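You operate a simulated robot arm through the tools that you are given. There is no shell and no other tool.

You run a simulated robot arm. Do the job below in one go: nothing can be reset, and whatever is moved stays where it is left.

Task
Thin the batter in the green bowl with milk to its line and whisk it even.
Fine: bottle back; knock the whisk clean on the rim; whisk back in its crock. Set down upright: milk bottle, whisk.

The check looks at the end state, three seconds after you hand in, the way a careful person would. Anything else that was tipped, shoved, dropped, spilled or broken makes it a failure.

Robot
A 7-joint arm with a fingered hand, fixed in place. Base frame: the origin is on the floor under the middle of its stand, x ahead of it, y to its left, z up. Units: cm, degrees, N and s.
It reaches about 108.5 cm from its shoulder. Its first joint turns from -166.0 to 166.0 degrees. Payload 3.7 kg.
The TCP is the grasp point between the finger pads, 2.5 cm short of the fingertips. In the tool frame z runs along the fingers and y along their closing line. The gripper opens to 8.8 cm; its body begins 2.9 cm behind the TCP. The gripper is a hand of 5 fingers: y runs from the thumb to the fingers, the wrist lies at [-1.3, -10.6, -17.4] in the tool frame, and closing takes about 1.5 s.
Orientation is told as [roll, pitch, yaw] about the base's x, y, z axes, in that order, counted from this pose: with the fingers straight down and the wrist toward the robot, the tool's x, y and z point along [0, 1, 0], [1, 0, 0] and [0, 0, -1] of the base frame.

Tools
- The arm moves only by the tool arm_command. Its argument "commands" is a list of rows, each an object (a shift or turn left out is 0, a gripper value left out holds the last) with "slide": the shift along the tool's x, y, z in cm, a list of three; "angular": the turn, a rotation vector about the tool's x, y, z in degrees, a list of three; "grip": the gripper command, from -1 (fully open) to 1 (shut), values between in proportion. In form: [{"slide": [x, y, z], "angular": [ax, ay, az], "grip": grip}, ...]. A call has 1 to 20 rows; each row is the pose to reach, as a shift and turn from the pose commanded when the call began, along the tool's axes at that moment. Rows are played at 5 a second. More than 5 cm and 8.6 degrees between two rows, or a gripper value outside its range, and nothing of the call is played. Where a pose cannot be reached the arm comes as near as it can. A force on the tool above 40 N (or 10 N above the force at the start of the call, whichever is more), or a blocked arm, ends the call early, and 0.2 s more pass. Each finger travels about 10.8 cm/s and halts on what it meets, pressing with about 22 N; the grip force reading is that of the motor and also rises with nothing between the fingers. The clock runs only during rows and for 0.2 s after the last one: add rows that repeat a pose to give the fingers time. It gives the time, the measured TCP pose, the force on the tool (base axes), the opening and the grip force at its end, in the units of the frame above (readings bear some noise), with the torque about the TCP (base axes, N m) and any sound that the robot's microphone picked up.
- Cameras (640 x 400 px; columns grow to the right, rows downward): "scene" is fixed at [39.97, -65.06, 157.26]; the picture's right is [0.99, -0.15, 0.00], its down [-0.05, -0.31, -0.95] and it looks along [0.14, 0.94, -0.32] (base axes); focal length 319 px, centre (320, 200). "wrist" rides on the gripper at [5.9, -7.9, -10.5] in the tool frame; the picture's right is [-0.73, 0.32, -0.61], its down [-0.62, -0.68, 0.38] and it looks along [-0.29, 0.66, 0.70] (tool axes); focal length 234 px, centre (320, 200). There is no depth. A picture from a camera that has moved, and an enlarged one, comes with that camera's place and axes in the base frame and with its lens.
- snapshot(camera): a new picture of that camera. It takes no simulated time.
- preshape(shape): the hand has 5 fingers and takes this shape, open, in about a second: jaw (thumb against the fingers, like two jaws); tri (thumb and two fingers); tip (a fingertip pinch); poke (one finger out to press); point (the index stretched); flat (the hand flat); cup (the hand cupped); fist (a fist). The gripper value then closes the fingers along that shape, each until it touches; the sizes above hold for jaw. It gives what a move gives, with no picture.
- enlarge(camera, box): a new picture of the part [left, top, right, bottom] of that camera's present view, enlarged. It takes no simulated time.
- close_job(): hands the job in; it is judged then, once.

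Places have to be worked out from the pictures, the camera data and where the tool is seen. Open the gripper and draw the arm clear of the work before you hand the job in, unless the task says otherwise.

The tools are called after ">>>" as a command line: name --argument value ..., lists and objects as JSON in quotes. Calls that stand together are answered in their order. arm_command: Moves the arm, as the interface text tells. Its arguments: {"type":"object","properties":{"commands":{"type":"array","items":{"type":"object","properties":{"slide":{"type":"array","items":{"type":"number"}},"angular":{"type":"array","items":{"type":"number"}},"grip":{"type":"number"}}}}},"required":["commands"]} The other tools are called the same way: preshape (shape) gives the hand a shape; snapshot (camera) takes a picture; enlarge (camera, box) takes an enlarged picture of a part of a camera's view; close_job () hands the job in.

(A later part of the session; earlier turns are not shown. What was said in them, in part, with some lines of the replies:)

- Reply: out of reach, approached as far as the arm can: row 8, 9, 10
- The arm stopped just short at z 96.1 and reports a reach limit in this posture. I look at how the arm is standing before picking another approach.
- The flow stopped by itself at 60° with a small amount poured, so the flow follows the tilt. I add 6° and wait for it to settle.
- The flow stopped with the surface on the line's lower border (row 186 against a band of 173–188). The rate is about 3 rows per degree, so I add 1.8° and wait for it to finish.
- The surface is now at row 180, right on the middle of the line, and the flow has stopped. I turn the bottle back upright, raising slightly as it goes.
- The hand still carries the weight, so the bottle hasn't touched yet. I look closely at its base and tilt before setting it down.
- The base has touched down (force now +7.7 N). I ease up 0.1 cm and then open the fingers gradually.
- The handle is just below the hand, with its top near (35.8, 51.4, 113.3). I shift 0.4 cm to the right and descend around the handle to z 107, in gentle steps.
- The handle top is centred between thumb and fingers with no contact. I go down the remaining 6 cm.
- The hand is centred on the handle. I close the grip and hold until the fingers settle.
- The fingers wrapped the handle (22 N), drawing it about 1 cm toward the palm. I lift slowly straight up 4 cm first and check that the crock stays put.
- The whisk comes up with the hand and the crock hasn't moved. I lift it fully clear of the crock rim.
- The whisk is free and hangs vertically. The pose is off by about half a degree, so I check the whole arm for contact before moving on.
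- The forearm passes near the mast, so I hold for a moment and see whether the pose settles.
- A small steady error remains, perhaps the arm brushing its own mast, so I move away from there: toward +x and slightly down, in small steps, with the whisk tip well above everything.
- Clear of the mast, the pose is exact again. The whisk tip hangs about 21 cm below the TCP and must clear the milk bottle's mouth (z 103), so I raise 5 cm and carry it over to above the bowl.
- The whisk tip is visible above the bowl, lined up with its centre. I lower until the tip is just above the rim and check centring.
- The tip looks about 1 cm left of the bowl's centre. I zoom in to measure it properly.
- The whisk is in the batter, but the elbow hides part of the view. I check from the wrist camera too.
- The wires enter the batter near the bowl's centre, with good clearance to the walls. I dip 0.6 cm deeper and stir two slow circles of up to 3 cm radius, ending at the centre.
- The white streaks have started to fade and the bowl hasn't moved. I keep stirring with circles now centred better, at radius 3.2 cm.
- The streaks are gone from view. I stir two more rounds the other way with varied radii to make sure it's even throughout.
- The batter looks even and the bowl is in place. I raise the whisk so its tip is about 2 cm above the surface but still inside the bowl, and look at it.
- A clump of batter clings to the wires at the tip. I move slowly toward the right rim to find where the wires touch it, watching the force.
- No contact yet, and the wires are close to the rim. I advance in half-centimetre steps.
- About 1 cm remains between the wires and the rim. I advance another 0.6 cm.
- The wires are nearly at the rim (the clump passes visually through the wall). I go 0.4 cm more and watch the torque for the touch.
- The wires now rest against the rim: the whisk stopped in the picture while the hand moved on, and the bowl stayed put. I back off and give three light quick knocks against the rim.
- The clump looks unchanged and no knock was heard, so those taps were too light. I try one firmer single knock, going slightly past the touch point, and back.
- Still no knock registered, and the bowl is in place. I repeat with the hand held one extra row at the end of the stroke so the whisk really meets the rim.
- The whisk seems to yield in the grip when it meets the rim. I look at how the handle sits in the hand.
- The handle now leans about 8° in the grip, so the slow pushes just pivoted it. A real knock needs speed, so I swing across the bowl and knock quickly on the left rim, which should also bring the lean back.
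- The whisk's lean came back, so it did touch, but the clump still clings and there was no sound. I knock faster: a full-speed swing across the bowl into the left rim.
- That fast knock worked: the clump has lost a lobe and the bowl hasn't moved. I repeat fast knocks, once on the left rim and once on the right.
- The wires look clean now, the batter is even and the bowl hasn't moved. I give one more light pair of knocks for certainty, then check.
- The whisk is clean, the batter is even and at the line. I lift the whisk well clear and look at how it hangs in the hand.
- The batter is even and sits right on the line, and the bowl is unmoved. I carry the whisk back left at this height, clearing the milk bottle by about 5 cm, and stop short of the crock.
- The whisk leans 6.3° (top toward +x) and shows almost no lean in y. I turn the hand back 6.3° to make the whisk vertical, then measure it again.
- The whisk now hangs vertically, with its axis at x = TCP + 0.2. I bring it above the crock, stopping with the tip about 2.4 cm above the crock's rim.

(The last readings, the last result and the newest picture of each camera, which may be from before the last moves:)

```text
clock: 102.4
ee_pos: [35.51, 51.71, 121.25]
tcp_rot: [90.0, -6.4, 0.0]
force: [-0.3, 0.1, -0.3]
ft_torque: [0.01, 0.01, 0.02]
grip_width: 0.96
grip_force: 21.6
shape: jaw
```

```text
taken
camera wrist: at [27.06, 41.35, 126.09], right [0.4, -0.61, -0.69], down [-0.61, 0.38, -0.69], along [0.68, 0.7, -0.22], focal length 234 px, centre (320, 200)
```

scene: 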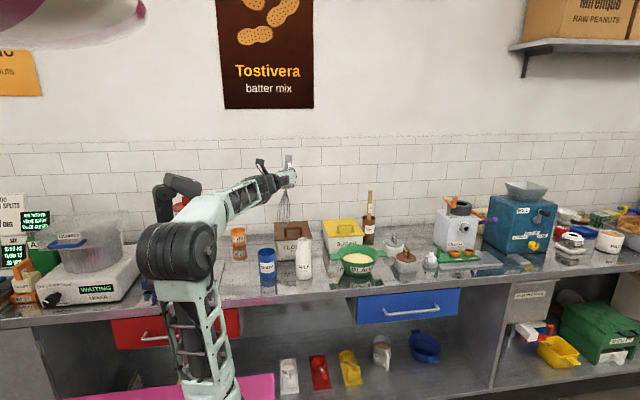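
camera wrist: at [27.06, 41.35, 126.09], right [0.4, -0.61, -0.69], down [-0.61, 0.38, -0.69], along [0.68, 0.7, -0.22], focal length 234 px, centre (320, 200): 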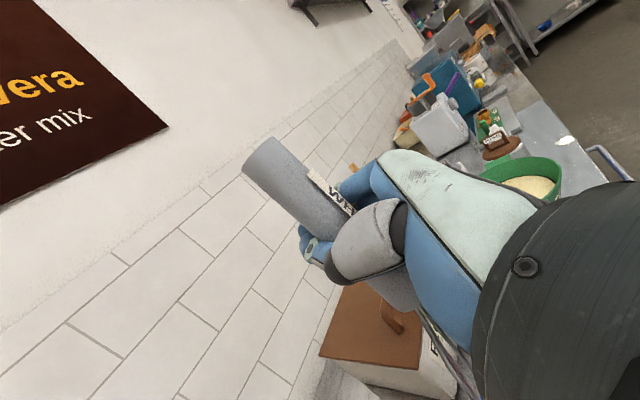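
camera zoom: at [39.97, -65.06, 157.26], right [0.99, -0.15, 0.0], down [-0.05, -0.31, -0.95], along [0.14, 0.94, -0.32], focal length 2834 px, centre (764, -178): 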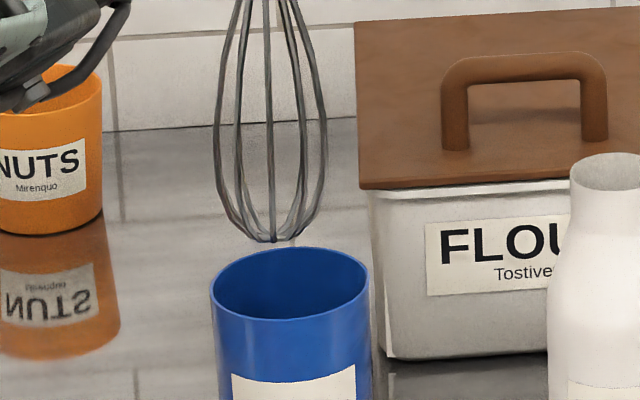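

The whisk is 0.65 cm left of the crock's centre. I correct that and lower 3 cm so the narrow tip just enters the opening, then look again.

>>> arm_command --commands '[{"slide": [0, 0.65, 0]}, {"slide": [-1, 0.54, 0]}, {"slide": [-2, 0.43, 0]}, {"slide": [-3.05, 0.32, 0]}, {"slide": [-3.05, 0.32, 0]}]'

>>> enlarge --camera "scene" --box '[245, 220, 295, 265]'

>>> enlarge --camera "scene" --box '[230, 180, 310, 290]'

>>> snapshot --camera "wrist"

```text
clock: 103.6
ee_pos: [36.0, 51.85, 118.47]
tcp_rot: [90.0, -6.4, 0.0]
force: [-0.4, 0.6, -1.4]
ft_torque: [0.01, 0.03, 0.02]
grip_width: 0.97
grip_force: 21.9
shape: jaw
```

```text
8.89 times, centred on (270, 242) of scene
camera zoom: at [39.97, -65.06, 157.26], right [0.99, -0.15, 0.0], down [-0.05, -0.31, -0.95], along [0.14, 0.94, -0.32], focal length 2834 px, centre (764, -178)
```

zoom: 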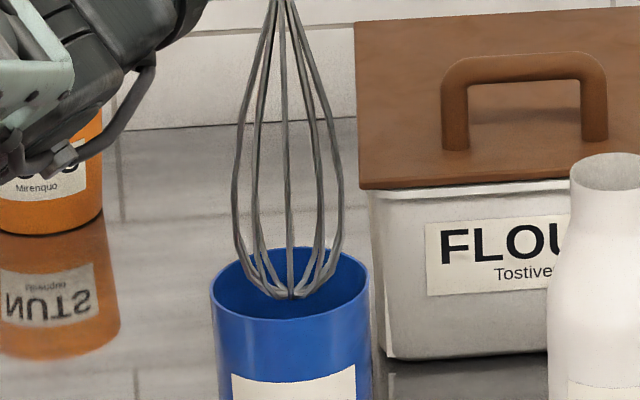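

```text
3.64 times, centred on (270, 235) of scene
camera zoom: at [39.97, -65.06, 157.26], right [0.99, -0.15, 0.0], down [-0.05, -0.31, -0.95], along [0.14, 0.94, -0.32], focal length 1159 px, centre (502, 73)
```

zoom: 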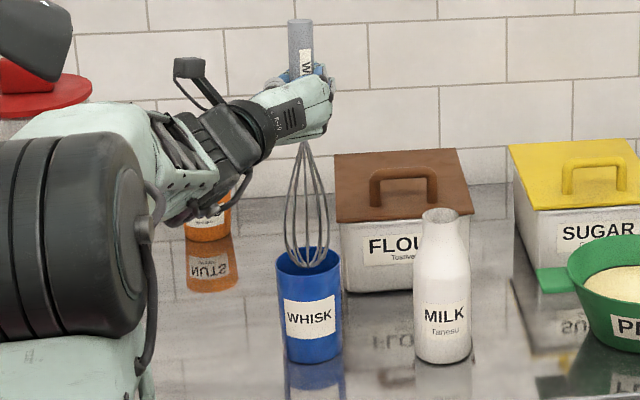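

```text
taken
camera wrist: at [27.66, 41.35, 123.27], right [0.4, -0.61, -0.69], down [-0.61, 0.38, -0.69], along [0.68, 0.7, -0.22], focal length 234 px, centre (320, 200)
```

wrist: 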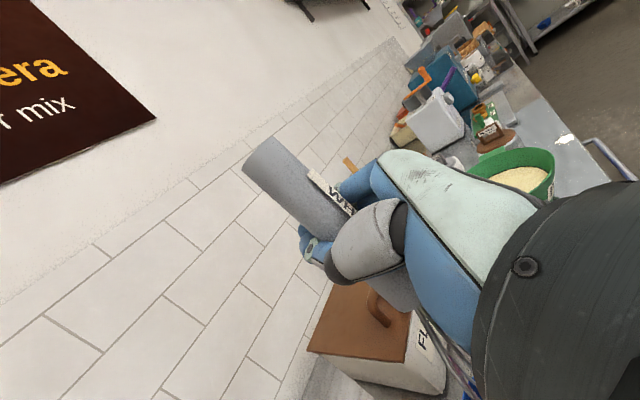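

The tip is entering the opening, centred in x, and the triangulated handle is within about 0.2 cm of the crock in y. I lower 2.5 cm more, gently, and check.

>>> arm_command --commands '[{"slide": [-0.6, -0.07, 0]}, {"slide": [-1.2, -0.13, 0]}, {"slide": [-1.8, -0.2, 0]}, {"slide": [-2.48, -0.27, 0]}, {"slide": [-2.48, -0.27, 0]}]'

>>> enlarge --camera "scene" --box '[245, 220, 295, 265]'

>>> snapshot --camera "wrist"

```text
clock: 104.8
ee_pos: [36.22, 51.67, 115.85]
tcp_rot: [90.0, -6.3, 0.0]
force: [1.1, 0.3, 3.2]
ft_torque: [-0.01, -0.05, 0.03]
grip_width: 0.96
grip_force: 21.8
shape: jaw
```

```text
8.89 times, centred on (270, 242) of scene
camera zoom: at [39.97, -65.06, 157.26], right [0.99, -0.15, 0.0], down [-0.05, -0.31, -0.95], along [0.14, 0.94, -0.32], focal length 2834 px, centre (764, -178)
```

zoom: 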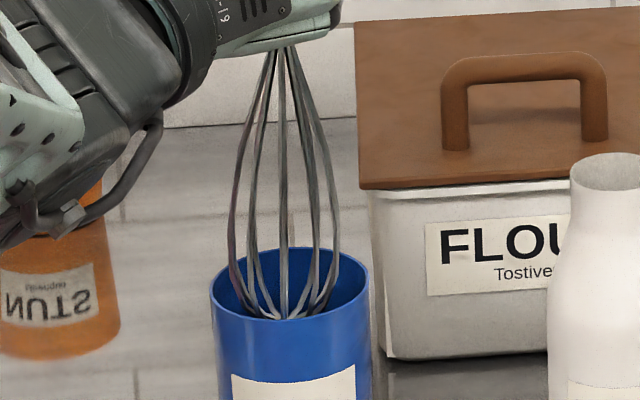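

```text
taken
camera wrist: at [27.69, 41.22, 120.76], right [0.4, -0.61, -0.69], down [-0.61, 0.38, -0.69], along [0.69, 0.7, -0.22], focal length 234 px, centre (320, 200)
```

wrist: 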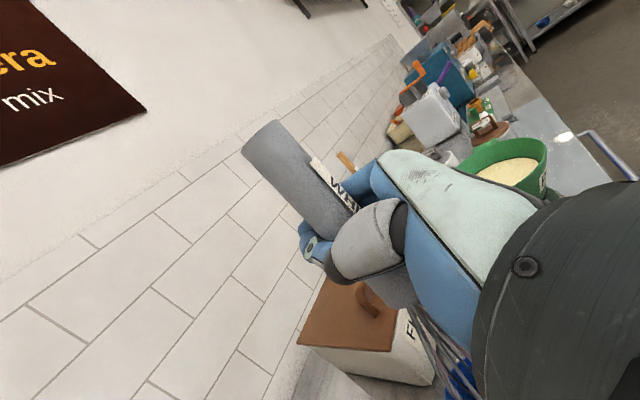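

The force rose to +3.2 N and the handle slid up in the hand: the tip seems to be landing on the crock's front rim, so the whisk must lean toward −y. I look closely before backing up.

>>> enlarge --camera "scene" --box '[255, 235, 285, 265]'

>>> enlarge --camera "wrist" --box '[230, 100, 390, 300]'

>>> enlarge --camera "wrist" --box '[380, 280, 500, 400]'

```text
13.33 times, centred on (270, 250) of scene
camera zoom: at [39.97, -65.06, 157.26], right [0.99, -0.15, 0.0], down [-0.05, -0.31, -0.95], along [0.14, 0.94, -0.32], focal length 4251 px, centre (987, -467)
```

zoom: 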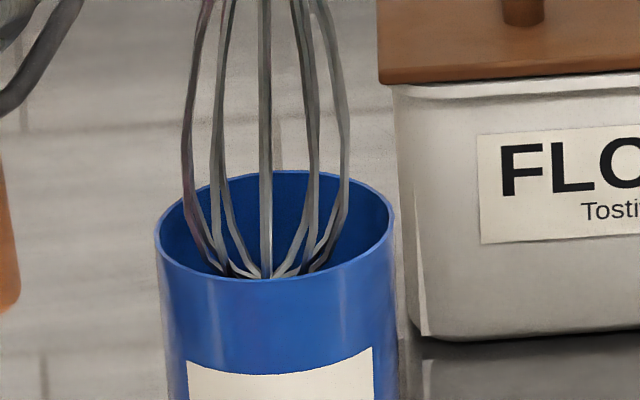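

```text
2.00 times, centred on (310, 200) of wrist
camera zoom: at [27.69, 41.22, 120.76], right [0.4, -0.61, -0.69], down [-0.61, 0.38, -0.69], along [0.69, 0.7, -0.22], focal length 468 px, centre (340, 200)
```

zoom: 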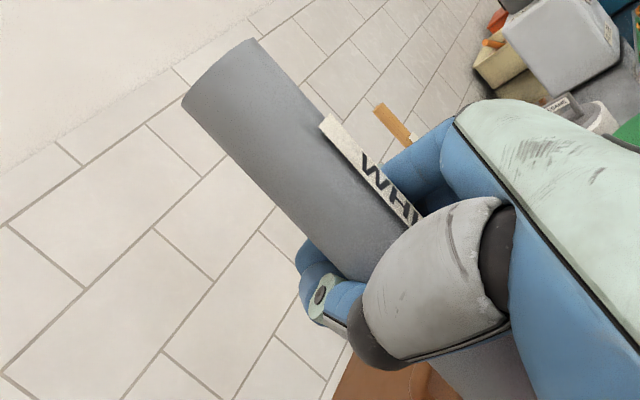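

```text
3.33 times, centred on (440, 340) of wrist
camera zoom: at [27.69, 41.22, 120.76], right [0.4, -0.61, -0.69], down [-0.61, 0.38, -0.69], along [0.69, 0.7, -0.22], focal length 781 px, centre (-80, -267)
```

zoom: 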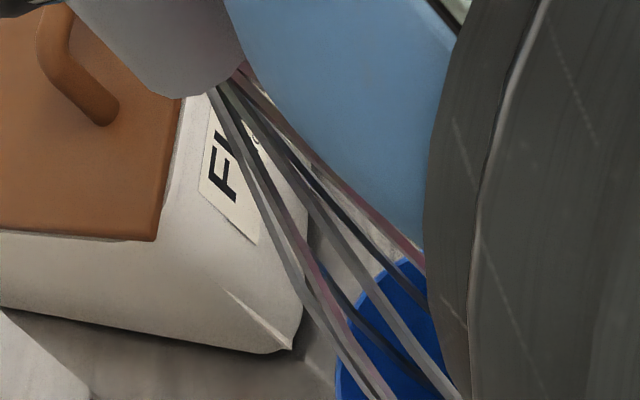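

I need a closer view of where the wires meet the rim to tell whether the tip is on the rim or inside with the balloon touching.

>>> enlarge --camera "scene" --box '[264, 243, 280, 258]'

>>> enlarge --camera "wrist" --box '[420, 340, 480, 400]'

```text
16.00 times, centred on (272, 250) of scene
camera zoom: at [39.97, -65.06, 157.26], right [0.99, -0.15, 0.0], down [-0.05, -0.31, -0.95], along [0.14, 0.94, -0.32], focal length 5101 px, centre (1088, -608)
```

zoom: 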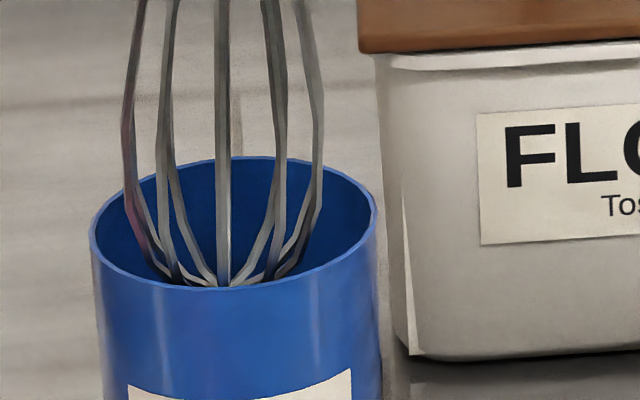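

```text
6.67 times, centred on (450, 370) of wrist
camera zoom: at [27.69, 41.22, 120.76], right [0.4, -0.61, -0.69], down [-0.61, 0.38, -0.69], along [0.69, 0.7, -0.22], focal length 1561 px, centre (-547, -933)
```

zoom: 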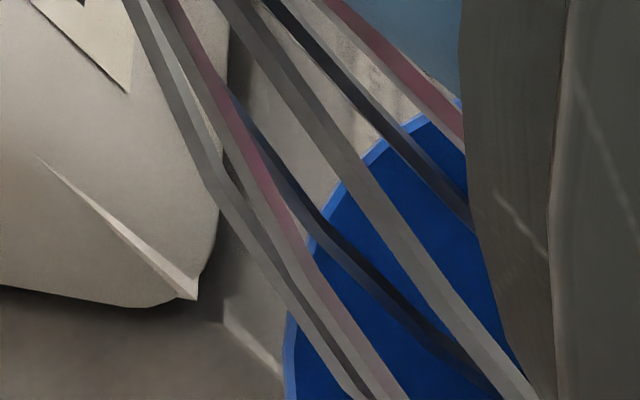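

The two views disagree on the lean in y, so I take a zoom of the handle top to triangulate the axis properly.

>>> enlarge --camera "scene" --box '[250, 185, 300, 235]'

>>> enlarge --camera "wrist" --box '[380, 270, 460, 350]'

```text
8.00 times, centred on (275, 210) of scene
camera zoom: at [39.97, -65.06, 157.26], right [0.99, -0.15, 0.0], down [-0.05, -0.31, -0.95], along [0.14, 0.94, -0.32], focal length 2551 px, centre (680, 120)
```

zoom: 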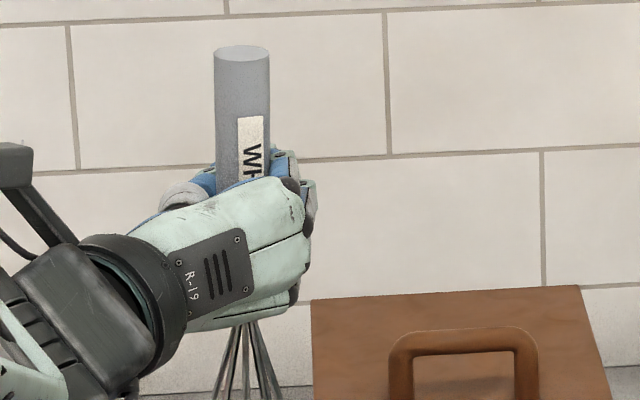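

```text
5.00 times, centred on (420, 310) of wrist
camera zoom: at [27.69, 41.22, 120.76], right [0.4, -0.61, -0.69], down [-0.61, 0.38, -0.69], along [0.69, 0.7, -0.22], focal length 1171 px, centre (-180, -350)
```

zoom: 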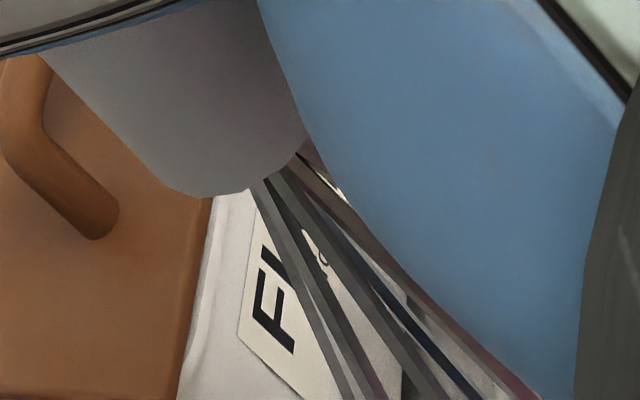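

Triangulation puts the handle top at (36.5, 49.9) and the tip near (34.8, 51.1): the tip is inside but off-centre to the left and front, so the balloon is touching the rim. I back up 3 cm to free it and re-measure.

>>> arm_command --commands '[{"slide": [0.75, 0.08, 0]}, {"slide": [1.5, 0.16, 0]}, {"slide": [2.3, 0.25, 0]}, {"slide": [2.98, 0.33, 0]}, {"slide": [2.98, 0.33, 0]}]'

>>> enlarge --camera "scene" --box '[245, 215, 295, 260]'

>>> enlarge --camera "scene" --box '[250, 175, 300, 225]'

>>> enlarge --camera "wrist" --box '[230, 100, 390, 300]'

>>> enlarge --camera "wrist" --box '[380, 280, 500, 400]'

```text
clock: 106.0
ee_pos: [36.23, 51.58, 118.89]
tcp_rot: [90.0, -6.3, 0.0]
force: [0.2, -0.5, -0.1]
ft_torque: [-0.01, -0.02, -0.02]
grip_width: 0.94
grip_force: 21.9
shape: jaw
```

```text
8.89 times, centred on (270, 238) of scene
camera zoom: at [39.97, -65.06, 157.26], right [0.99, -0.15, 0.0], down [-0.05, -0.31, -0.95], along [0.14, 0.94, -0.32], focal length 2834 px, centre (764, -133)
```

zoom: 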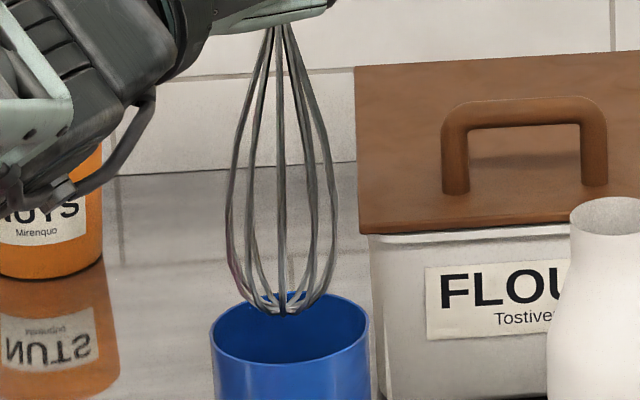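

```text
8.00 times, centred on (275, 200) of scene
camera zoom: at [39.97, -65.06, 157.26], right [0.99, -0.15, 0.0], down [-0.05, -0.31, -0.95], along [0.14, 0.94, -0.32], focal length 2551 px, centre (680, 200)
```

zoom: 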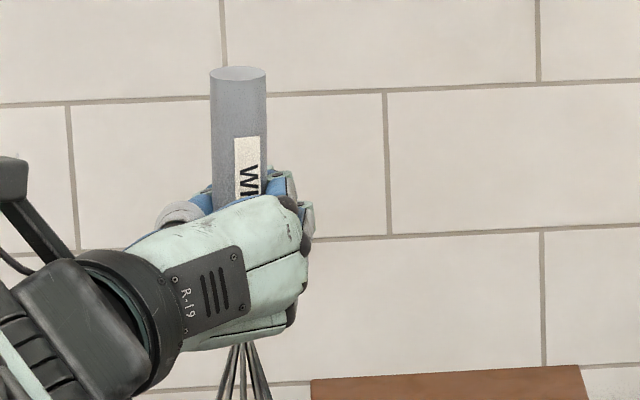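

```text
2.00 times, centred on (310, 200) of wrist
camera zoom: at [27.71, 41.26, 123.73], right [0.4, -0.61, -0.69], down [-0.61, 0.38, -0.69], along [0.68, 0.7, -0.22], focal length 468 px, centre (340, 200)
```

zoom: 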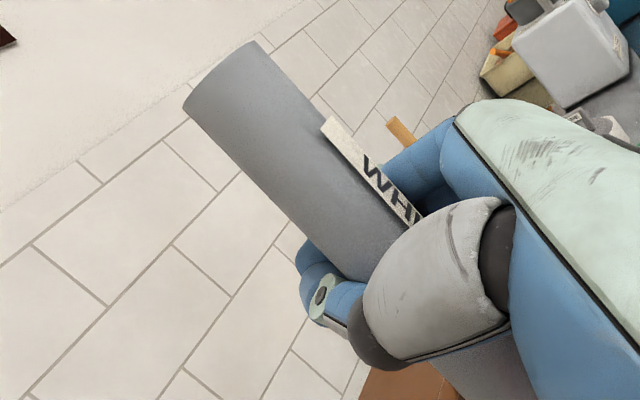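

```text
3.33 times, centred on (440, 340) of wrist
camera zoom: at [27.71, 41.26, 123.73], right [0.4, -0.61, -0.69], down [-0.61, 0.38, -0.69], along [0.68, 0.7, -0.22], focal length 781 px, centre (-80, -267)
```

zoom: 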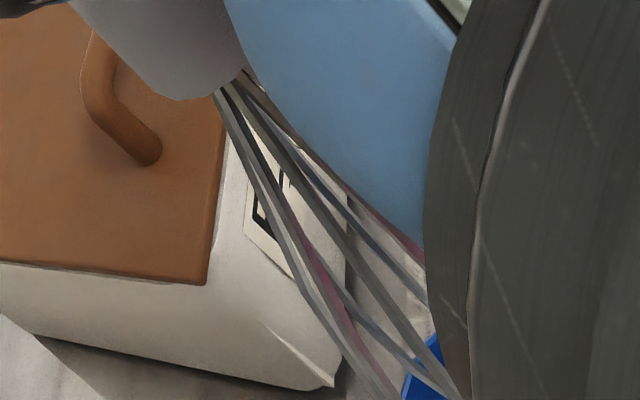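

Now both views agree: crock centre about (35.8, 52.2) with its rim at z 96.4, whisk tip about (35.3, 51.2), with a lean of roughly 2.4° in each direction. I straighten the whisk and shift it over the crock's centre.

>>> arm_command --commands '[{"slide": [0.2, -0.1, 0.5], "angular": [0.06, -0.6, -0.6]}, {"slide": [0.2, -0.2, 1], "angular": [0.12, -1.2, -1.2]}, {"slide": [0.2, -0.3, 1.5], "angular": [0.2, -1.8, -1.8]}, {"slide": [0.2, -0.35, 1.85], "angular": [0.25, -2.29, -2.4]}, {"slide": [0.2, -0.35, 1.85], "angular": [0.25, -2.29, -2.4]}]'

>>> enlarge --camera "scene" --box '[245, 215, 295, 260]'

>>> enlarge --camera "scene" --box '[250, 175, 300, 225]'

>>> enlarge --camera "wrist" --box '[230, 100, 390, 300]'

>>> enlarge --camera "wrist" --box '[380, 280, 500, 400]'

```text
clock: 107.2
ee_pos: [35.81, 53.54, 119.08]
tcp_rot: [87.8, -8.7, 0.3]
force: [-0.4, -0.8, 0.5]
ft_torque: [0.0, -0.02, 0.0]
grip_width: 0.94
grip_force: 22.1
shape: jaw
```

```text
8.89 times, centred on (270, 238) of scene
camera zoom: at [39.97, -65.06, 157.26], right [0.99, -0.15, 0.0], down [-0.05, -0.31, -0.95], along [0.14, 0.94, -0.32], focal length 2834 px, centre (764, -133)
```

zoom: 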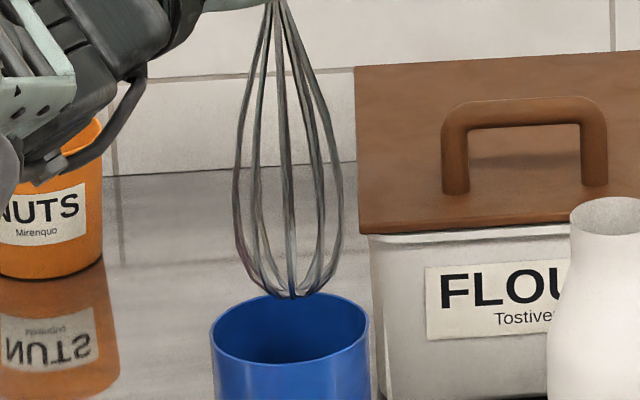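

```text
8.00 times, centred on (275, 200) of scene
camera zoom: at [39.97, -65.06, 157.26], right [0.99, -0.15, 0.0], down [-0.05, -0.31, -0.95], along [0.14, 0.94, -0.32], focal length 2551 px, centre (680, 200)
```

zoom: 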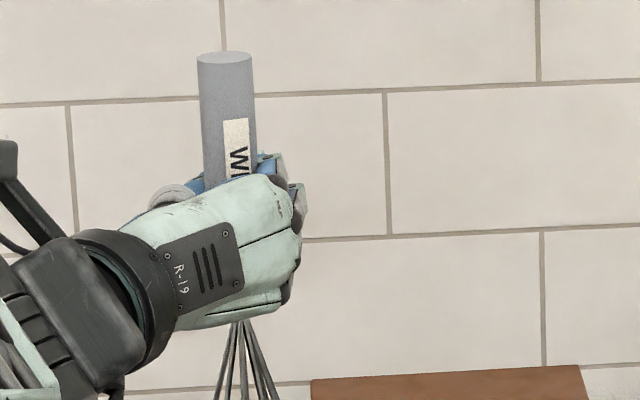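

```text
2.00 times, centred on (310, 200) of wrist
camera zoom: at [27.13, 43.31, 123.94], right [0.43, -0.63, -0.64], down [-0.58, 0.35, -0.73], along [0.69, 0.69, -0.22], focal length 468 px, centre (340, 200)
```

zoom: 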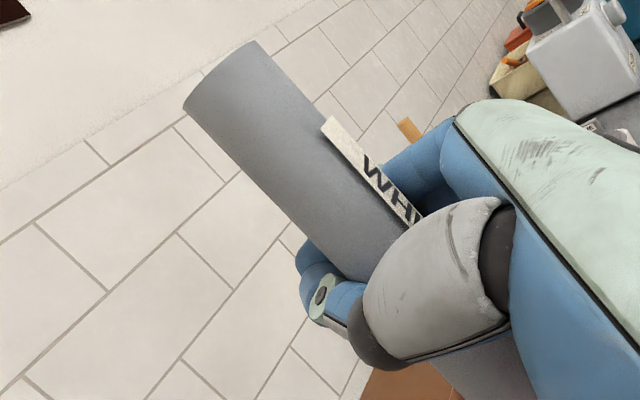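

```text
3.33 times, centred on (440, 340) of wrist
camera zoom: at [27.13, 43.31, 123.94], right [0.43, -0.63, -0.64], down [-0.58, 0.35, -0.73], along [0.69, 0.69, -0.22], focal length 781 px, centre (-80, -267)
```

zoom: 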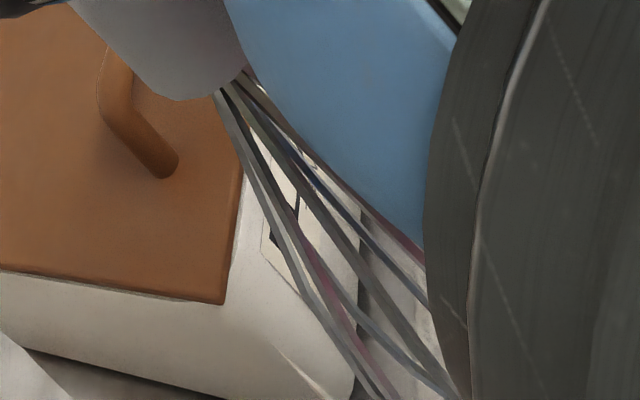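

The whisk is now vertical at about (35.9, 52.3), right over the crock's centre (35.8, 52.2). I lower straight down 4 cm slowly and check the force.

>>> arm_command --commands '[{"slide": [-0.79, -0.12, 0.03]}, {"slide": [-1.58, -0.24, 0.06]}, {"slide": [-2.37, -0.36, 0.1]}, {"slide": [-3.16, -0.48, 0.13]}, {"slide": [-3.95, -0.6, 0.16]}, {"slide": [-3.95, -0.6, 0.16]}]'

>>> enlarge --camera "scene" --box '[245, 215, 295, 260]'

>>> enlarge --camera "wrist" --box '[230, 100, 390, 300]'

```text
clock: 108.6
ee_pos: [35.85, 53.62, 115.1]
tcp_rot: [87.8, -8.7, 0.3]
force: [0.1, -0.4, 0.4]
ft_torque: [-0.04, -0.03, 0.02]
grip_width: 0.97
grip_force: 21.6
shape: jaw
```

```text
8.89 times, centred on (270, 238) of scene
camera zoom: at [39.97, -65.06, 157.26], right [0.99, -0.15, 0.0], down [-0.05, -0.31, -0.95], along [0.14, 0.94, -0.32], focal length 2834 px, centre (764, -133)
```

zoom: 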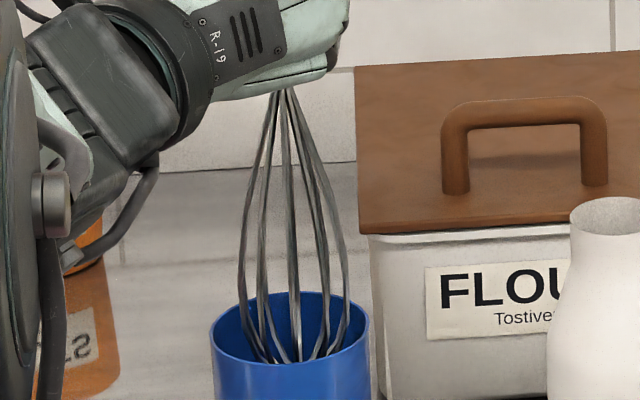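

```text
2.00 times, centred on (310, 200) of wrist
camera zoom: at [27.18, 43.34, 119.94], right [0.43, -0.63, -0.64], down [-0.58, 0.35, -0.73], along [0.69, 0.69, -0.22], focal length 468 px, centre (340, 200)
```

zoom: 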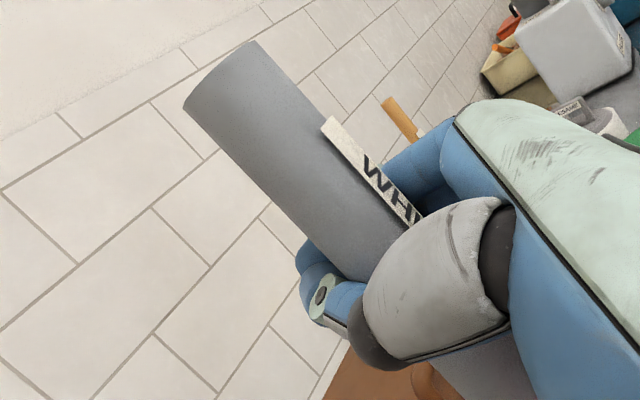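

No contact and the whisk is now well inside. I shift 0.2 cm left and lower another 4 cm.

>>> arm_command --commands '[{"slide": [-0.6, -0.29, 0.03]}, {"slide": [-1.35, -0.41, 0.06]}, {"slide": [-2.15, -0.53, 0.1]}, {"slide": [-3, -0.66, 0.13]}, {"slide": [-3.92, -0.8, 0.16]}, {"slide": [-3.92, -0.8, 0.16]}]'

>>> enlarge --camera "scene" --box '[245, 205, 295, 275]'

>>> enlarge --camera "wrist" --box '[230, 100, 390, 300]'

>>> snapshot --camera "wrist"

```text
clock: 110.0
ee_pos: [35.63, 53.53, 110.98]
tcp_rot: [87.7, -8.7, 0.3]
force: [0.2, 0.1, -1.0]
ft_torque: [0.0, 0.01, 0.04]
grip_width: 0.93
grip_force: 22.4
shape: jaw
```

```text
5.71 times, centred on (270, 240) of scene
camera zoom: at [39.97, -65.06, 157.26], right [0.99, -0.15, 0.0], down [-0.05, -0.31, -0.95], along [0.14, 0.94, -0.32], focal length 1822 px, centre (606, -29)
```

zoom: 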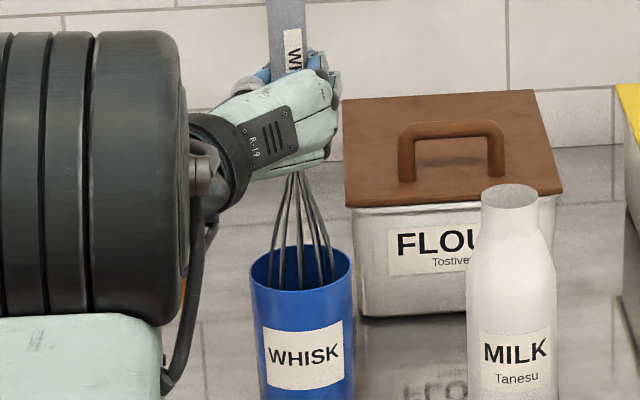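

```text
2.00 times, centred on (310, 200) of wrist
camera zoom: at [26.95, 43.3, 115.9], right [0.43, -0.63, -0.64], down [-0.58, 0.35, -0.73], along [0.69, 0.69, -0.21], focal length 468 px, centre (340, 200)
```

zoom: 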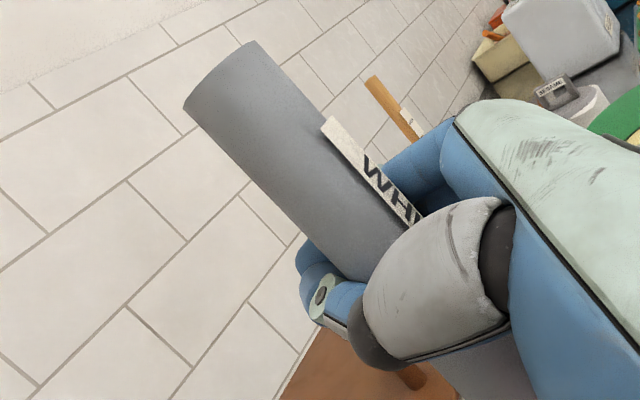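

```text
taken
camera wrist: at [26.95, 43.3, 115.9], right [0.43, -0.63, -0.64], down [-0.58, 0.35, -0.73], along [0.69, 0.69, -0.21], focal length 234 px, centre (320, 200)
```

wrist: 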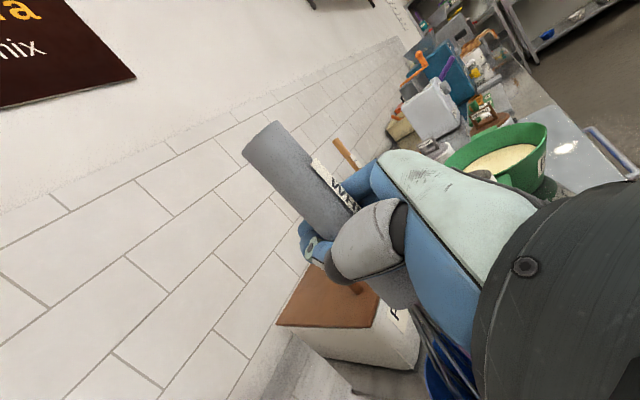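

The whisk slides in freely with no contact. I lower 3 cm more, then finish in small steps to feel for the crock's floor.

>>> arm_command --commands '[{"slide": [-0.7, -0.11, 0.03]}, {"slide": [-1.4, -0.21, 0.06]}, {"slide": [-2.1, -0.32, 0.09]}, {"slide": [-2.96, -0.45, 0.12]}, {"slide": [-2.96, -0.45, 0.12]}]'

>>> arm_command --commands '[{"slide": [-0.2, -0.03, 0]}, {"slide": [-0.4, -0.06, 0.01]}, {"slide": [-0.5, -0.08, 0.02]}, {"slide": [-0.5, -0.08, 0.02]}]'

>>> enlarge --camera "wrist" --box '[230, 100, 390, 300]'

>>> enlarge --camera "scene" --box '[245, 205, 295, 275]'

```text
clock: 111.2
ee_pos: [35.5, 53.63, 107.83]
tcp_rot: [87.7, -8.7, 0.2]
force: [0.4, -0.1, -0.8]
ft_torque: [0.03, -0.02, -0.02]
grip_width: 0.94
grip_force: 22.3
shape: jaw
```

```text
clock: 112.2
ee_pos: [35.65, 53.63, 107.52]
tcp_rot: [87.7, -8.7, 0.3]
force: [-0.2, -0.3, -1.7]
ft_torque: [0.0, -0.02, 0.0]
grip_width: 0.95
grip_force: 22.0
shape: jaw
```

```text
2.00 times, centred on (310, 200) of wrist
camera zoom: at [26.95, 43.32, 112.4], right [0.43, -0.63, -0.64], down [-0.58, 0.35, -0.73], along [0.69, 0.69, -0.22], focal length 468 px, centre (340, 200)
```

zoom: 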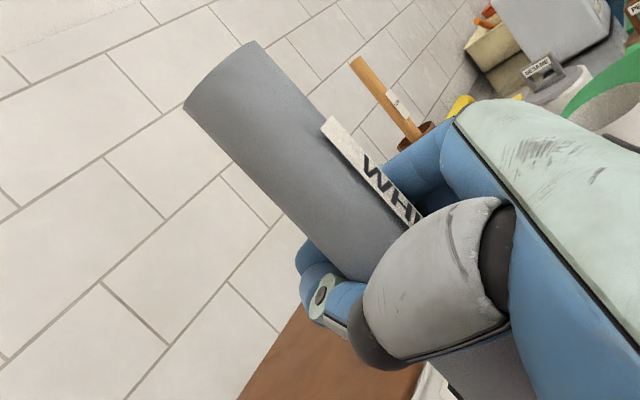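

```text
5.71 times, centred on (270, 240) of scene
camera zoom: at [39.97, -65.06, 157.26], right [0.99, -0.15, 0.0], down [-0.05, -0.31, -0.95], along [0.14, 0.94, -0.32], focal length 1822 px, centre (606, -29)
```

zoom: 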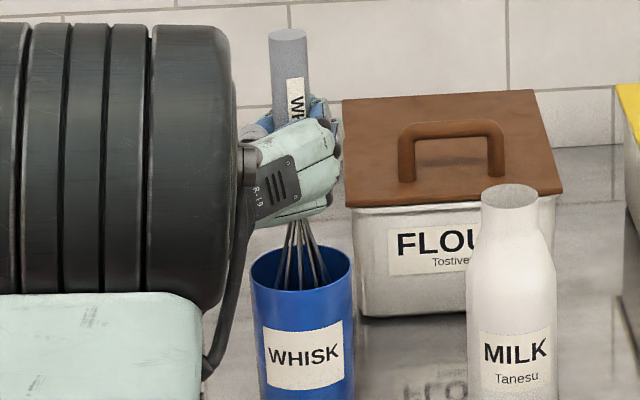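

No floor contact yet at TCP z 107.5. I continue in 0.3 cm steps.

>>> arm_command --commands '[{"slide": [-0.15, -0.02, 0]}, {"slide": [-0.3, -0.045, 0.01]}, {"slide": [-0.3, -0.045, 0.01]}]'

>>> arm_command --commands '[{"slide": [-0.15, -0.02, 0]}, {"slide": [-0.3, -0.045, 0.01]}, {"slide": [-0.3, -0.045, 0.01]}]'

```text
clock: 113.0
ee_pos: [35.67, 53.67, 107.27]
tcp_rot: [87.7, -8.7, 0.3]
force: [0.3, 0.6, -0.7]
ft_torque: [-0.01, -0.01, 0.02]
grip_width: 0.94
grip_force: 21.9
shape: jaw
```

```text
clock: 113.8
ee_pos: [35.67, 53.5, 106.89]
tcp_rot: [87.8, -8.8, 0.2]
force: [0.4, -0.4, -0.1]
ft_torque: [0.0, 0.0, -0.04]
grip_width: 0.94
grip_force: 22.0
shape: jaw
```

I go two more 0.3 cm steps, as contact is expected around TCP z 106.8.

>>> arm_command --commands '[{"slide": [-0.15, -0.02, 0]}, {"slide": [-0.3, -0.045, 0.01]}, {"slide": [-0.3, -0.045, 0.01]}]'

>>> arm_command --commands '[{"slide": [-0.15, -0.02, 0]}, {"slide": [-0.3, -0.045, 0.01]}, {"slide": [-0.3, -0.045, 0.01]}]'

>>> enlarge --camera "wrist" --box '[230, 100, 390, 300]'

>>> enlarge --camera "scene" --box '[245, 205, 295, 275]'

```text
clock: 114.6
ee_pos: [35.55, 53.66, 106.63]
tcp_rot: [87.8, -8.7, 0.3]
force: [-0.2, 0.6, 0.7]
ft_torque: [0.04, 0.01, -0.02]
grip_width: 0.97
grip_force: 22.3
shape: jaw
```

```text
clock: 115.4
ee_pos: [35.51, 53.64, 106.21]
tcp_rot: [87.7, -8.7, 0.3]
force: [0.3, 0.6, 1.8]
ft_torque: [0.0, 0.02, 0.01]
grip_width: 0.97
grip_force: 21.9
shape: jaw
```

```text
2.00 times, centred on (310, 200) of wrist
camera zoom: at [26.95, 43.33, 111.19], right [0.43, -0.63, -0.64], down [-0.58, 0.35, -0.73], along [0.69, 0.69, -0.22], focal length 468 px, centre (340, 200)
```

zoom: 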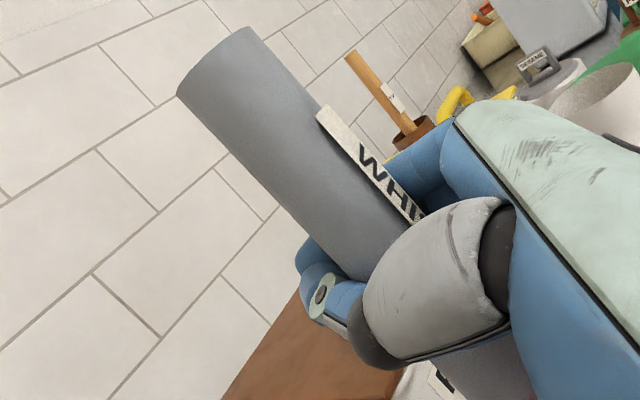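

```text
5.71 times, centred on (270, 240) of scene
camera zoom: at [39.97, -65.06, 157.26], right [0.99, -0.15, 0.0], down [-0.05, -0.31, -0.95], along [0.14, 0.94, -0.32], focal length 1822 px, centre (606, -29)
```

zoom: 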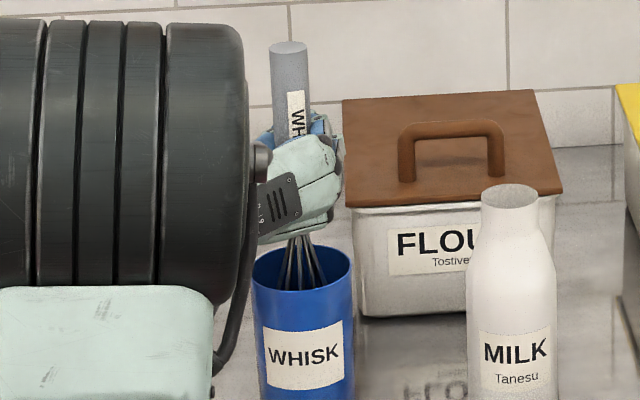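

The tip rests on the crock's floor (force +1.8 N, handle sliding up slightly in the grip). I ease up 0.15 cm and open the fingers gradually.

>>> arm_command --commands '[{"slide": [0.15, 0.02, 0], "grip": 1}, {"slide": [0.15, 0.02, 0], "grip": 0.85}, {"slide": [0.15, 0.02, 0], "grip": 0.75}, {"slide": [0.15, 0.02, 0], "grip": 0.65}, {"slide": [0.15, 0.02, 0], "grip": 0.55}, {"slide": [0.15, 0.02, 0], "grip": 0.45}, {"slide": [0.15, 0.02, 0], "grip": 0.35}, {"slide": [0.15, 0.02, 0], "grip": 0.25}, {"slide": [0.15, 0.02, 0], "grip": 0.25}]'

>>> snapshot --camera "wrist"

>>> enlarge --camera "scene" --box '[245, 205, 295, 275]'

```text
clock: 117.4
ee_pos: [35.55, 53.67, 106.45]
tcp_rot: [87.7, -8.7, 0.2]
force: [-0.2, -1.1, 0.3]
ft_torque: [-0.01, 0.04, 0.0]
grip_width: 3.27
grip_force: 0.1
shape: jaw
```

```text
taken
camera wrist: at [26.96, 43.3, 111.38], right [0.43, -0.63, -0.64], down [-0.58, 0.35, -0.73], along [0.69, 0.69, -0.22], focal length 234 px, centre (320, 200)
```

wrist: 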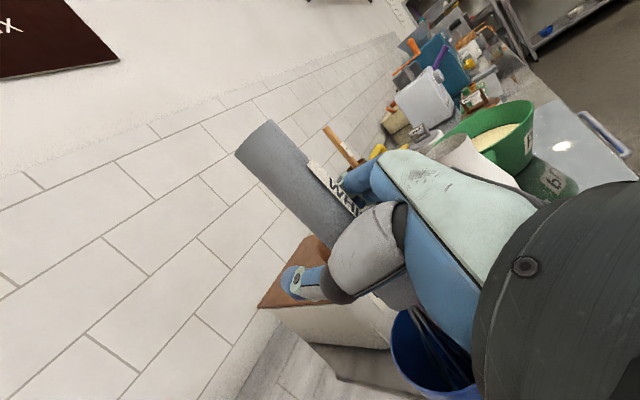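

```text
5.71 times, centred on (270, 240) of scene
camera zoom: at [39.97, -65.06, 157.26], right [0.99, -0.15, 0.0], down [-0.05, -0.31, -0.95], along [0.14, 0.94, -0.32], focal length 1822 px, centre (606, -29)
```

zoom: 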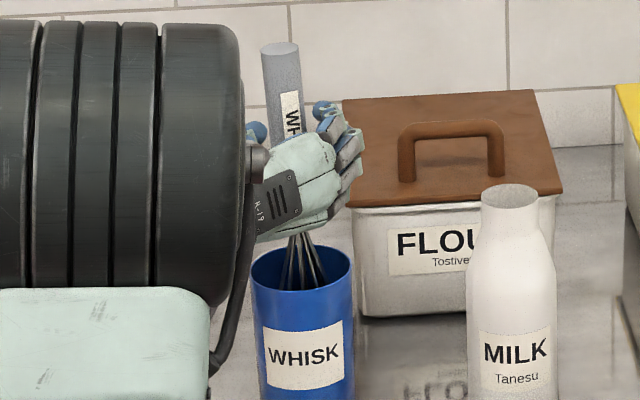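

The whisk stands on its own in the crock with a slight lean. I open fully.

>>> arm_command --commands '[{"grip": 0}, {"grip": -0.3}, {"grip": -0.6}, {"grip": -0.8}, {"grip": -1}, {"grip": -1}, {"grip": -1}]'

>>> snapshot --camera "wrist"

>>> enlarge --camera "scene" --box '[245, 205, 295, 275]'

```text
clock: 119.0
ee_pos: [35.57, 53.52, 106.39]
tcp_rot: [87.8, -8.7, 0.3]
force: [-0.5, -0.1, 0.4]
ft_torque: [0.0, -0.01, 0.01]
grip_width: 8.76
grip_force: 0.1
shape: jaw
```

```text
taken
camera wrist: at [26.96, 43.3, 111.38], right [0.43, -0.63, -0.64], down [-0.58, 0.35, -0.73], along [0.69, 0.69, -0.22], focal length 234 px, centre (320, 200)
```

wrist: 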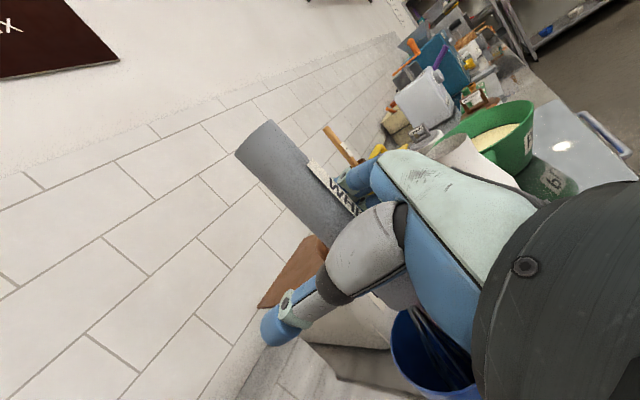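

```text
5.71 times, centred on (270, 240) of scene
camera zoom: at [39.97, -65.06, 157.26], right [0.99, -0.15, 0.0], down [-0.05, -0.31, -0.95], along [0.14, 0.94, -0.32], focal length 1822 px, centre (606, -29)
```

zoom: 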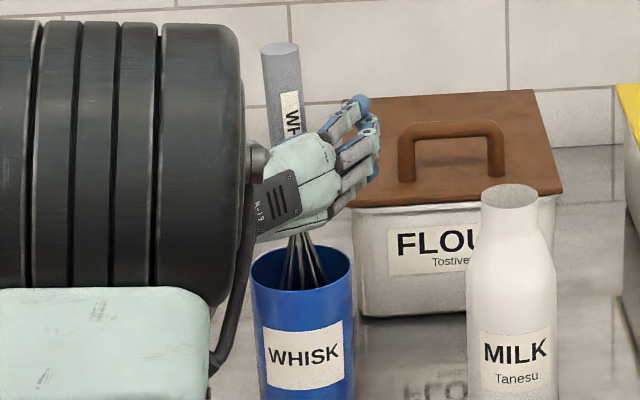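

The whisk stands steadily by itself. I back off 1.2 cm from the handle, then rise straight up until the hand clears its top.

>>> arm_command --commands '[{"slide": [-0.02, -0.01, -0.6]}, {"slide": [-0.05, -0.02, -1.2]}, {"slide": [1, 0.14, -1.24]}, {"slide": [2.4, 0.35, -1.3]}, {"slide": [4, 0.59, -1.37]}, {"slide": [6, 0.89, -1.45]}, {"slide": [8, 1.2, -1.53]}, {"slide": [10, 1.5, -1.6]}, {"slide": [12, 1.8, -1.7]}, {"slide": [12, 1.8, -1.7]}]'

>>> enlarge --camera "scene" --box '[235, 185, 305, 285]'

>>> snapshot --camera "wrist"

```text
clock: 121.2
ee_pos: [35.6, 52.4, 118.54]
tcp_rot: [87.7, -8.7, 0.3]
force: [-0.1, 0.3, -0.4]
ft_torque: [0.01, 0.01, -0.01]
grip_width: 8.74
grip_force: 0.0
shape: jaw
```

```text
4.00 times, centred on (270, 235) of scene
camera zoom: at [39.97, -65.06, 157.26], right [0.99, -0.15, 0.0], down [-0.05, -0.31, -0.95], along [0.14, 0.94, -0.32], focal length 1275 px, centre (520, 60)
```

zoom: 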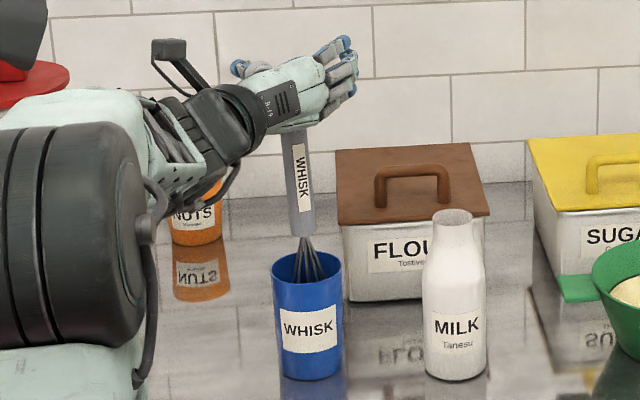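

```text
taken
camera wrist: at [26.99, 42.14, 123.48], right [0.43, -0.63, -0.64], down [-0.58, 0.35, -0.73], along [0.69, 0.69, -0.22], focal length 234 px, centre (320, 200)
```

wrist: 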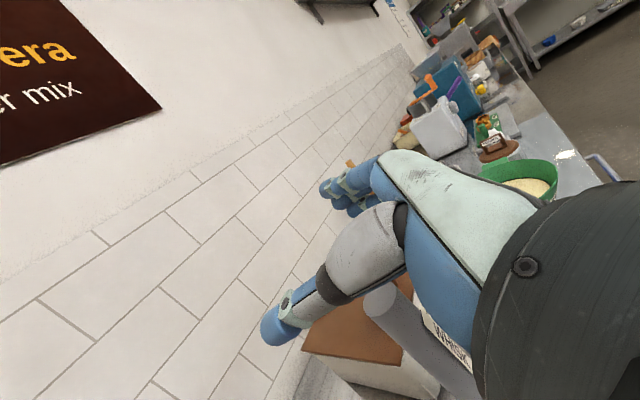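

The hand is above the whisk, which stands in its crock. I rise a bit more and draw the arm away from the work toward the front.

>>> arm_command --commands '[{"slide": [1.3, 0.2, -0.05]}, {"slide": [2.6, 0.4, -0.1]}, {"slide": [2.6, 0.4, -2]}, {"slide": [2.6, 0.4, -5]}, {"slide": [2.6, 0.4, -8.5]}, {"slide": [2.4, 3, -11]}, {"slide": [2, 6.5, -13]}, {"slide": [2, 10.5, -14]}, {"slide": [2, 14, -14.5]}, {"slide": [2, 14, -14.5]}]'

>>> snapshot --camera "scene"

>>> enlarge --camera "scene" --box '[230, 190, 320, 295]'

```text
clock: 123.4
ee_pos: [49.11, 38.22, 123.42]
tcp_rot: [87.7, -8.7, 0.2]
force: [0.3, -0.2, 0.4]
ft_torque: [-0.01, 0.0, 0.0]
grip_width: 8.78
grip_force: 0.0
shape: jaw
```

```text
taken
```

scene: 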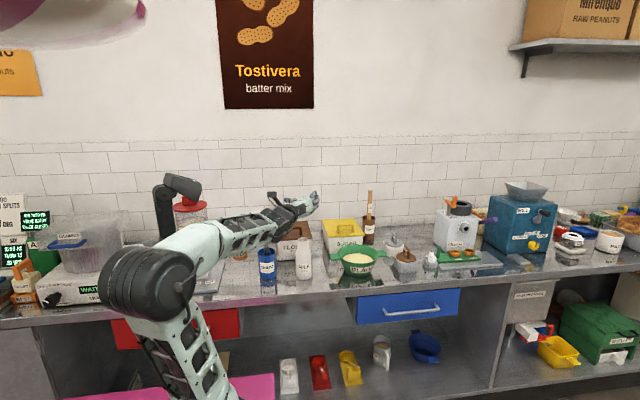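

```text
3.81 times, centred on (275, 242) of scene
camera zoom: at [39.97, -65.06, 157.26], right [0.99, -0.15, 0.0], down [-0.05, -0.31, -0.95], along [0.14, 0.94, -0.32], focal length 1215 px, centre (491, 38)
```

zoom: 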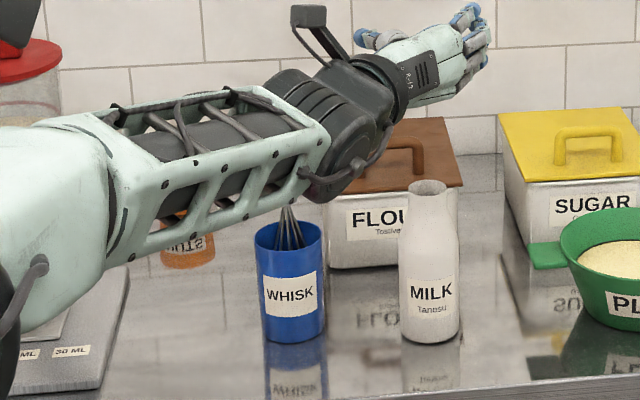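

The forearm just blocks the view of the whisk, so I draw the arm further up and back, close to its starting place.

>>> arm_command --commands '[{"slide": [2, 1, -1]}, {"slide": [4, 2.5, -2.5]}, {"slide": [6, 4.5, -4.5]}, {"slide": [8, 6.5, -7]}, {"slide": [9, 8.5, -10]}, {"slide": [9, 9, -12]}, {"slide": [9, 9, -13]}, {"slide": [9, 9, -13]}]'

>>> snapshot --camera "scene"

>>> enlarge --camera "scene" --box '[230, 190, 320, 295]'

>>> enlarge --camera "scene" --box '[325, 235, 393, 290]'

```text
clock: 125.2
ee_pos: [56.49, 25.37, 133.86]
tcp_rot: [87.6, -8.6, 0.3]
force: [-0.2, 0.6, -1.0]
ft_torque: [0.05, -0.03, 0.01]
grip_width: 8.77
grip_force: 0.2
shape: jaw
```

```text
taken
```

scene: 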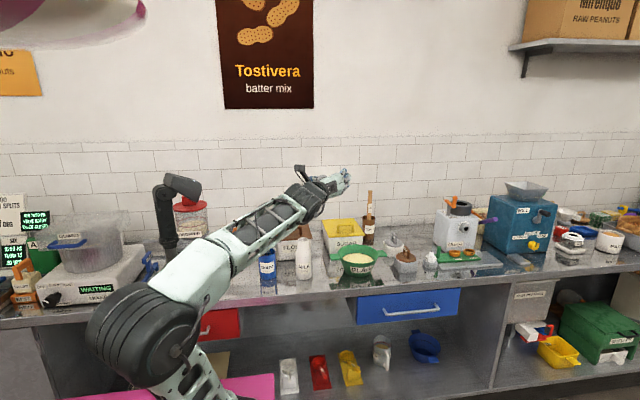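

```text
3.81 times, centred on (275, 242) of scene
camera zoom: at [39.97, -65.06, 157.26], right [0.99, -0.15, 0.0], down [-0.05, -0.31, -0.95], along [0.14, 0.94, -0.32], focal length 1215 px, centre (491, 38)
```

zoom: 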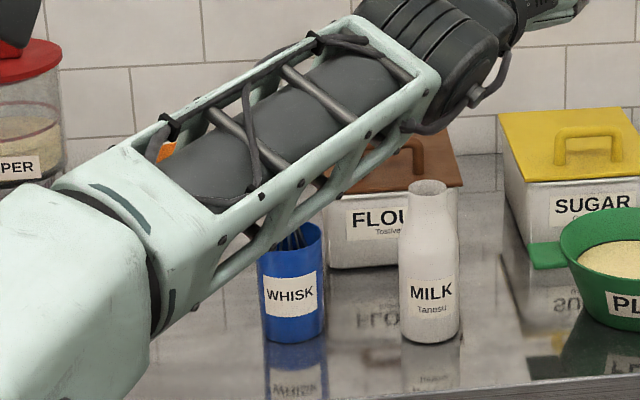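

```text
7.27 times, centred on (359, 262) of scene
camera zoom: at [39.97, -65.06, 157.26], right [0.99, -0.15, 0.0], down [-0.05, -0.31, -0.95], along [0.14, 0.94, -0.32], focal length 2319 px, centre (36, -254)
```

zoom: 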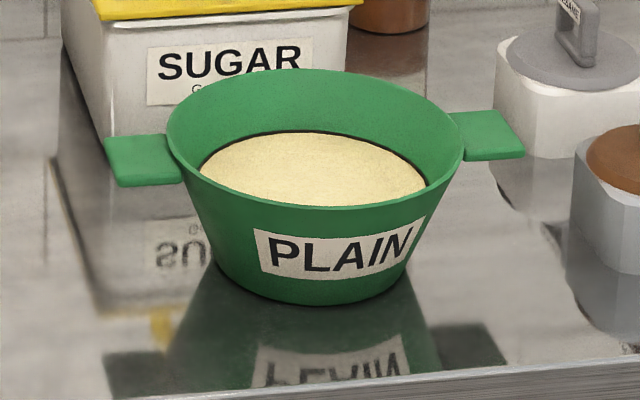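

The bowl is exactly where it was, with even batter on the line, and the bottle is upright. I turn the hand back to fingers-down so the arm folds as at the start and the whisk comes into view.

>>> arm_command --commands '[{"angular": [1.2, -7.9, 0]}, {"angular": [2.4, -15.8, 0]}, {"angular": [3.7, -23.7, 0]}, {"angular": [4.9, -31.6, 0]}, {"angular": [6.2, -39.5, 0]}, {"angular": [7.4, -47.4, 0]}, {"angular": [8.6, -55.3, 0]}, {"angular": [9.9, -63.2, 0]}, {"angular": [11.1, -71.1, 0]}, {"angular": [12.3, -79, 0]}, {"angular": [13.5, -86.5, 0]}, {"angular": [13.5, -86.5, 0]}]'

>>> snapshot --camera "scene"

>>> enlarge --camera "scene" --box '[230, 190, 320, 295]'

>>> snapshot --camera "wrist"

```text
clock: 127.8
ee_pos: [56.66, 25.45, 134.25]
tcp_rot: [0.2, 0.1, 8.8]
force: [-0.3, -0.1, -0.9]
ft_torque: [-0.03, 0.01, -0.02]
grip_width: 8.76
grip_force: 0.1
shape: jaw
```

```text
taken
```

scene: 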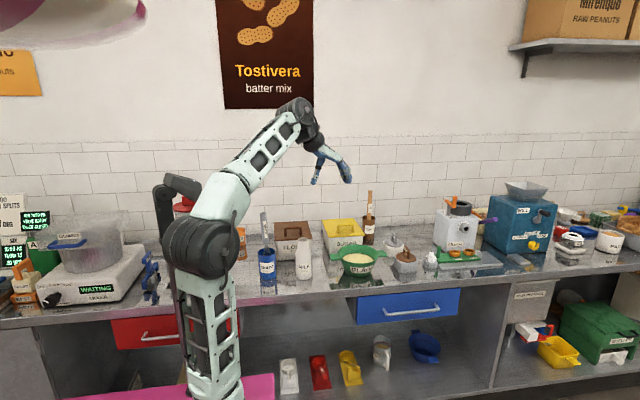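

```text
3.81 times, centred on (275, 242) of scene
camera zoom: at [39.97, -65.06, 157.26], right [0.99, -0.15, 0.0], down [-0.05, -0.31, -0.95], along [0.14, 0.94, -0.32], focal length 1215 px, centre (491, 38)
```

zoom: 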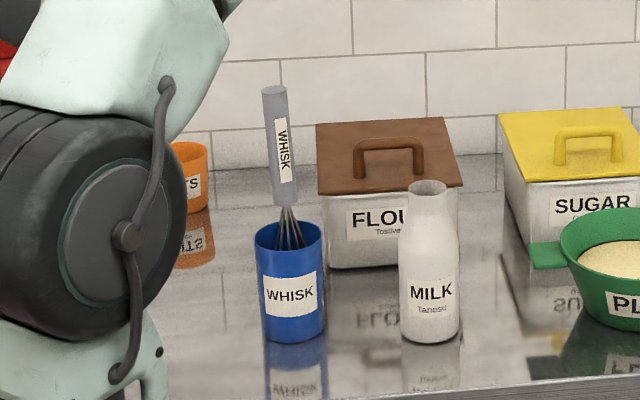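

```text
taken
camera wrist: at [47.98, 30.01, 144.54], right [0.43, -0.67, 0.6], down [-0.58, -0.72, -0.38], along [0.69, -0.19, -0.7], focal length 234 px, centre (320, 200)
```

wrist: 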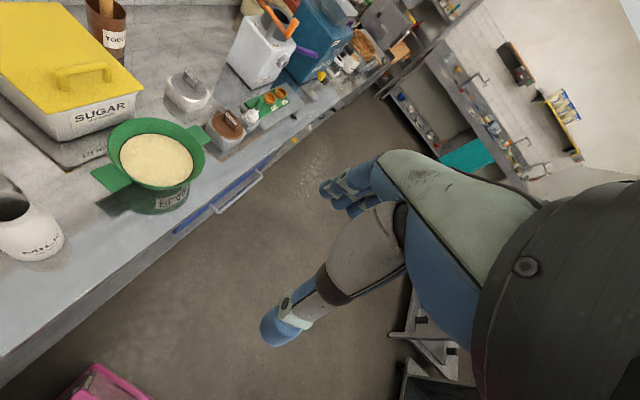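

The whisk stands in its crock with only a couple of degrees of lean, and the bottle is upright on its spot. The bowl hasn't moved, its batter is even and on the line, the gripper is open and the arm is clear. I hand the job in.

>>> close_job

```text
The job is handed in.
```

The batter in the green bowl is thinned with milk to its line and whisked even, and the job is handed in.

- **Batter:** the surface sits on the middle of the dark line, and no white milk streaks are left. The bowl is where it started.
- **Milk bottle:** it stands upright within about 0.1 cm of its original spot.
- **Whisk:** quick knocks on both sides of the bowl's rim shook off the batter clinging to it, and the wires looked clean. It is back in its crock, leaning about 2–3° to the left.
- **Whisk return:** on the first try the wires caught on the crock's rim, with about 3 N of force. I lifted the whisk, re-centred it and lowered it in cleanly. The crock did not shift.

Nothing else looked moved or spilled in the last pictures. The gripper is open and the arm is clear of the bench.
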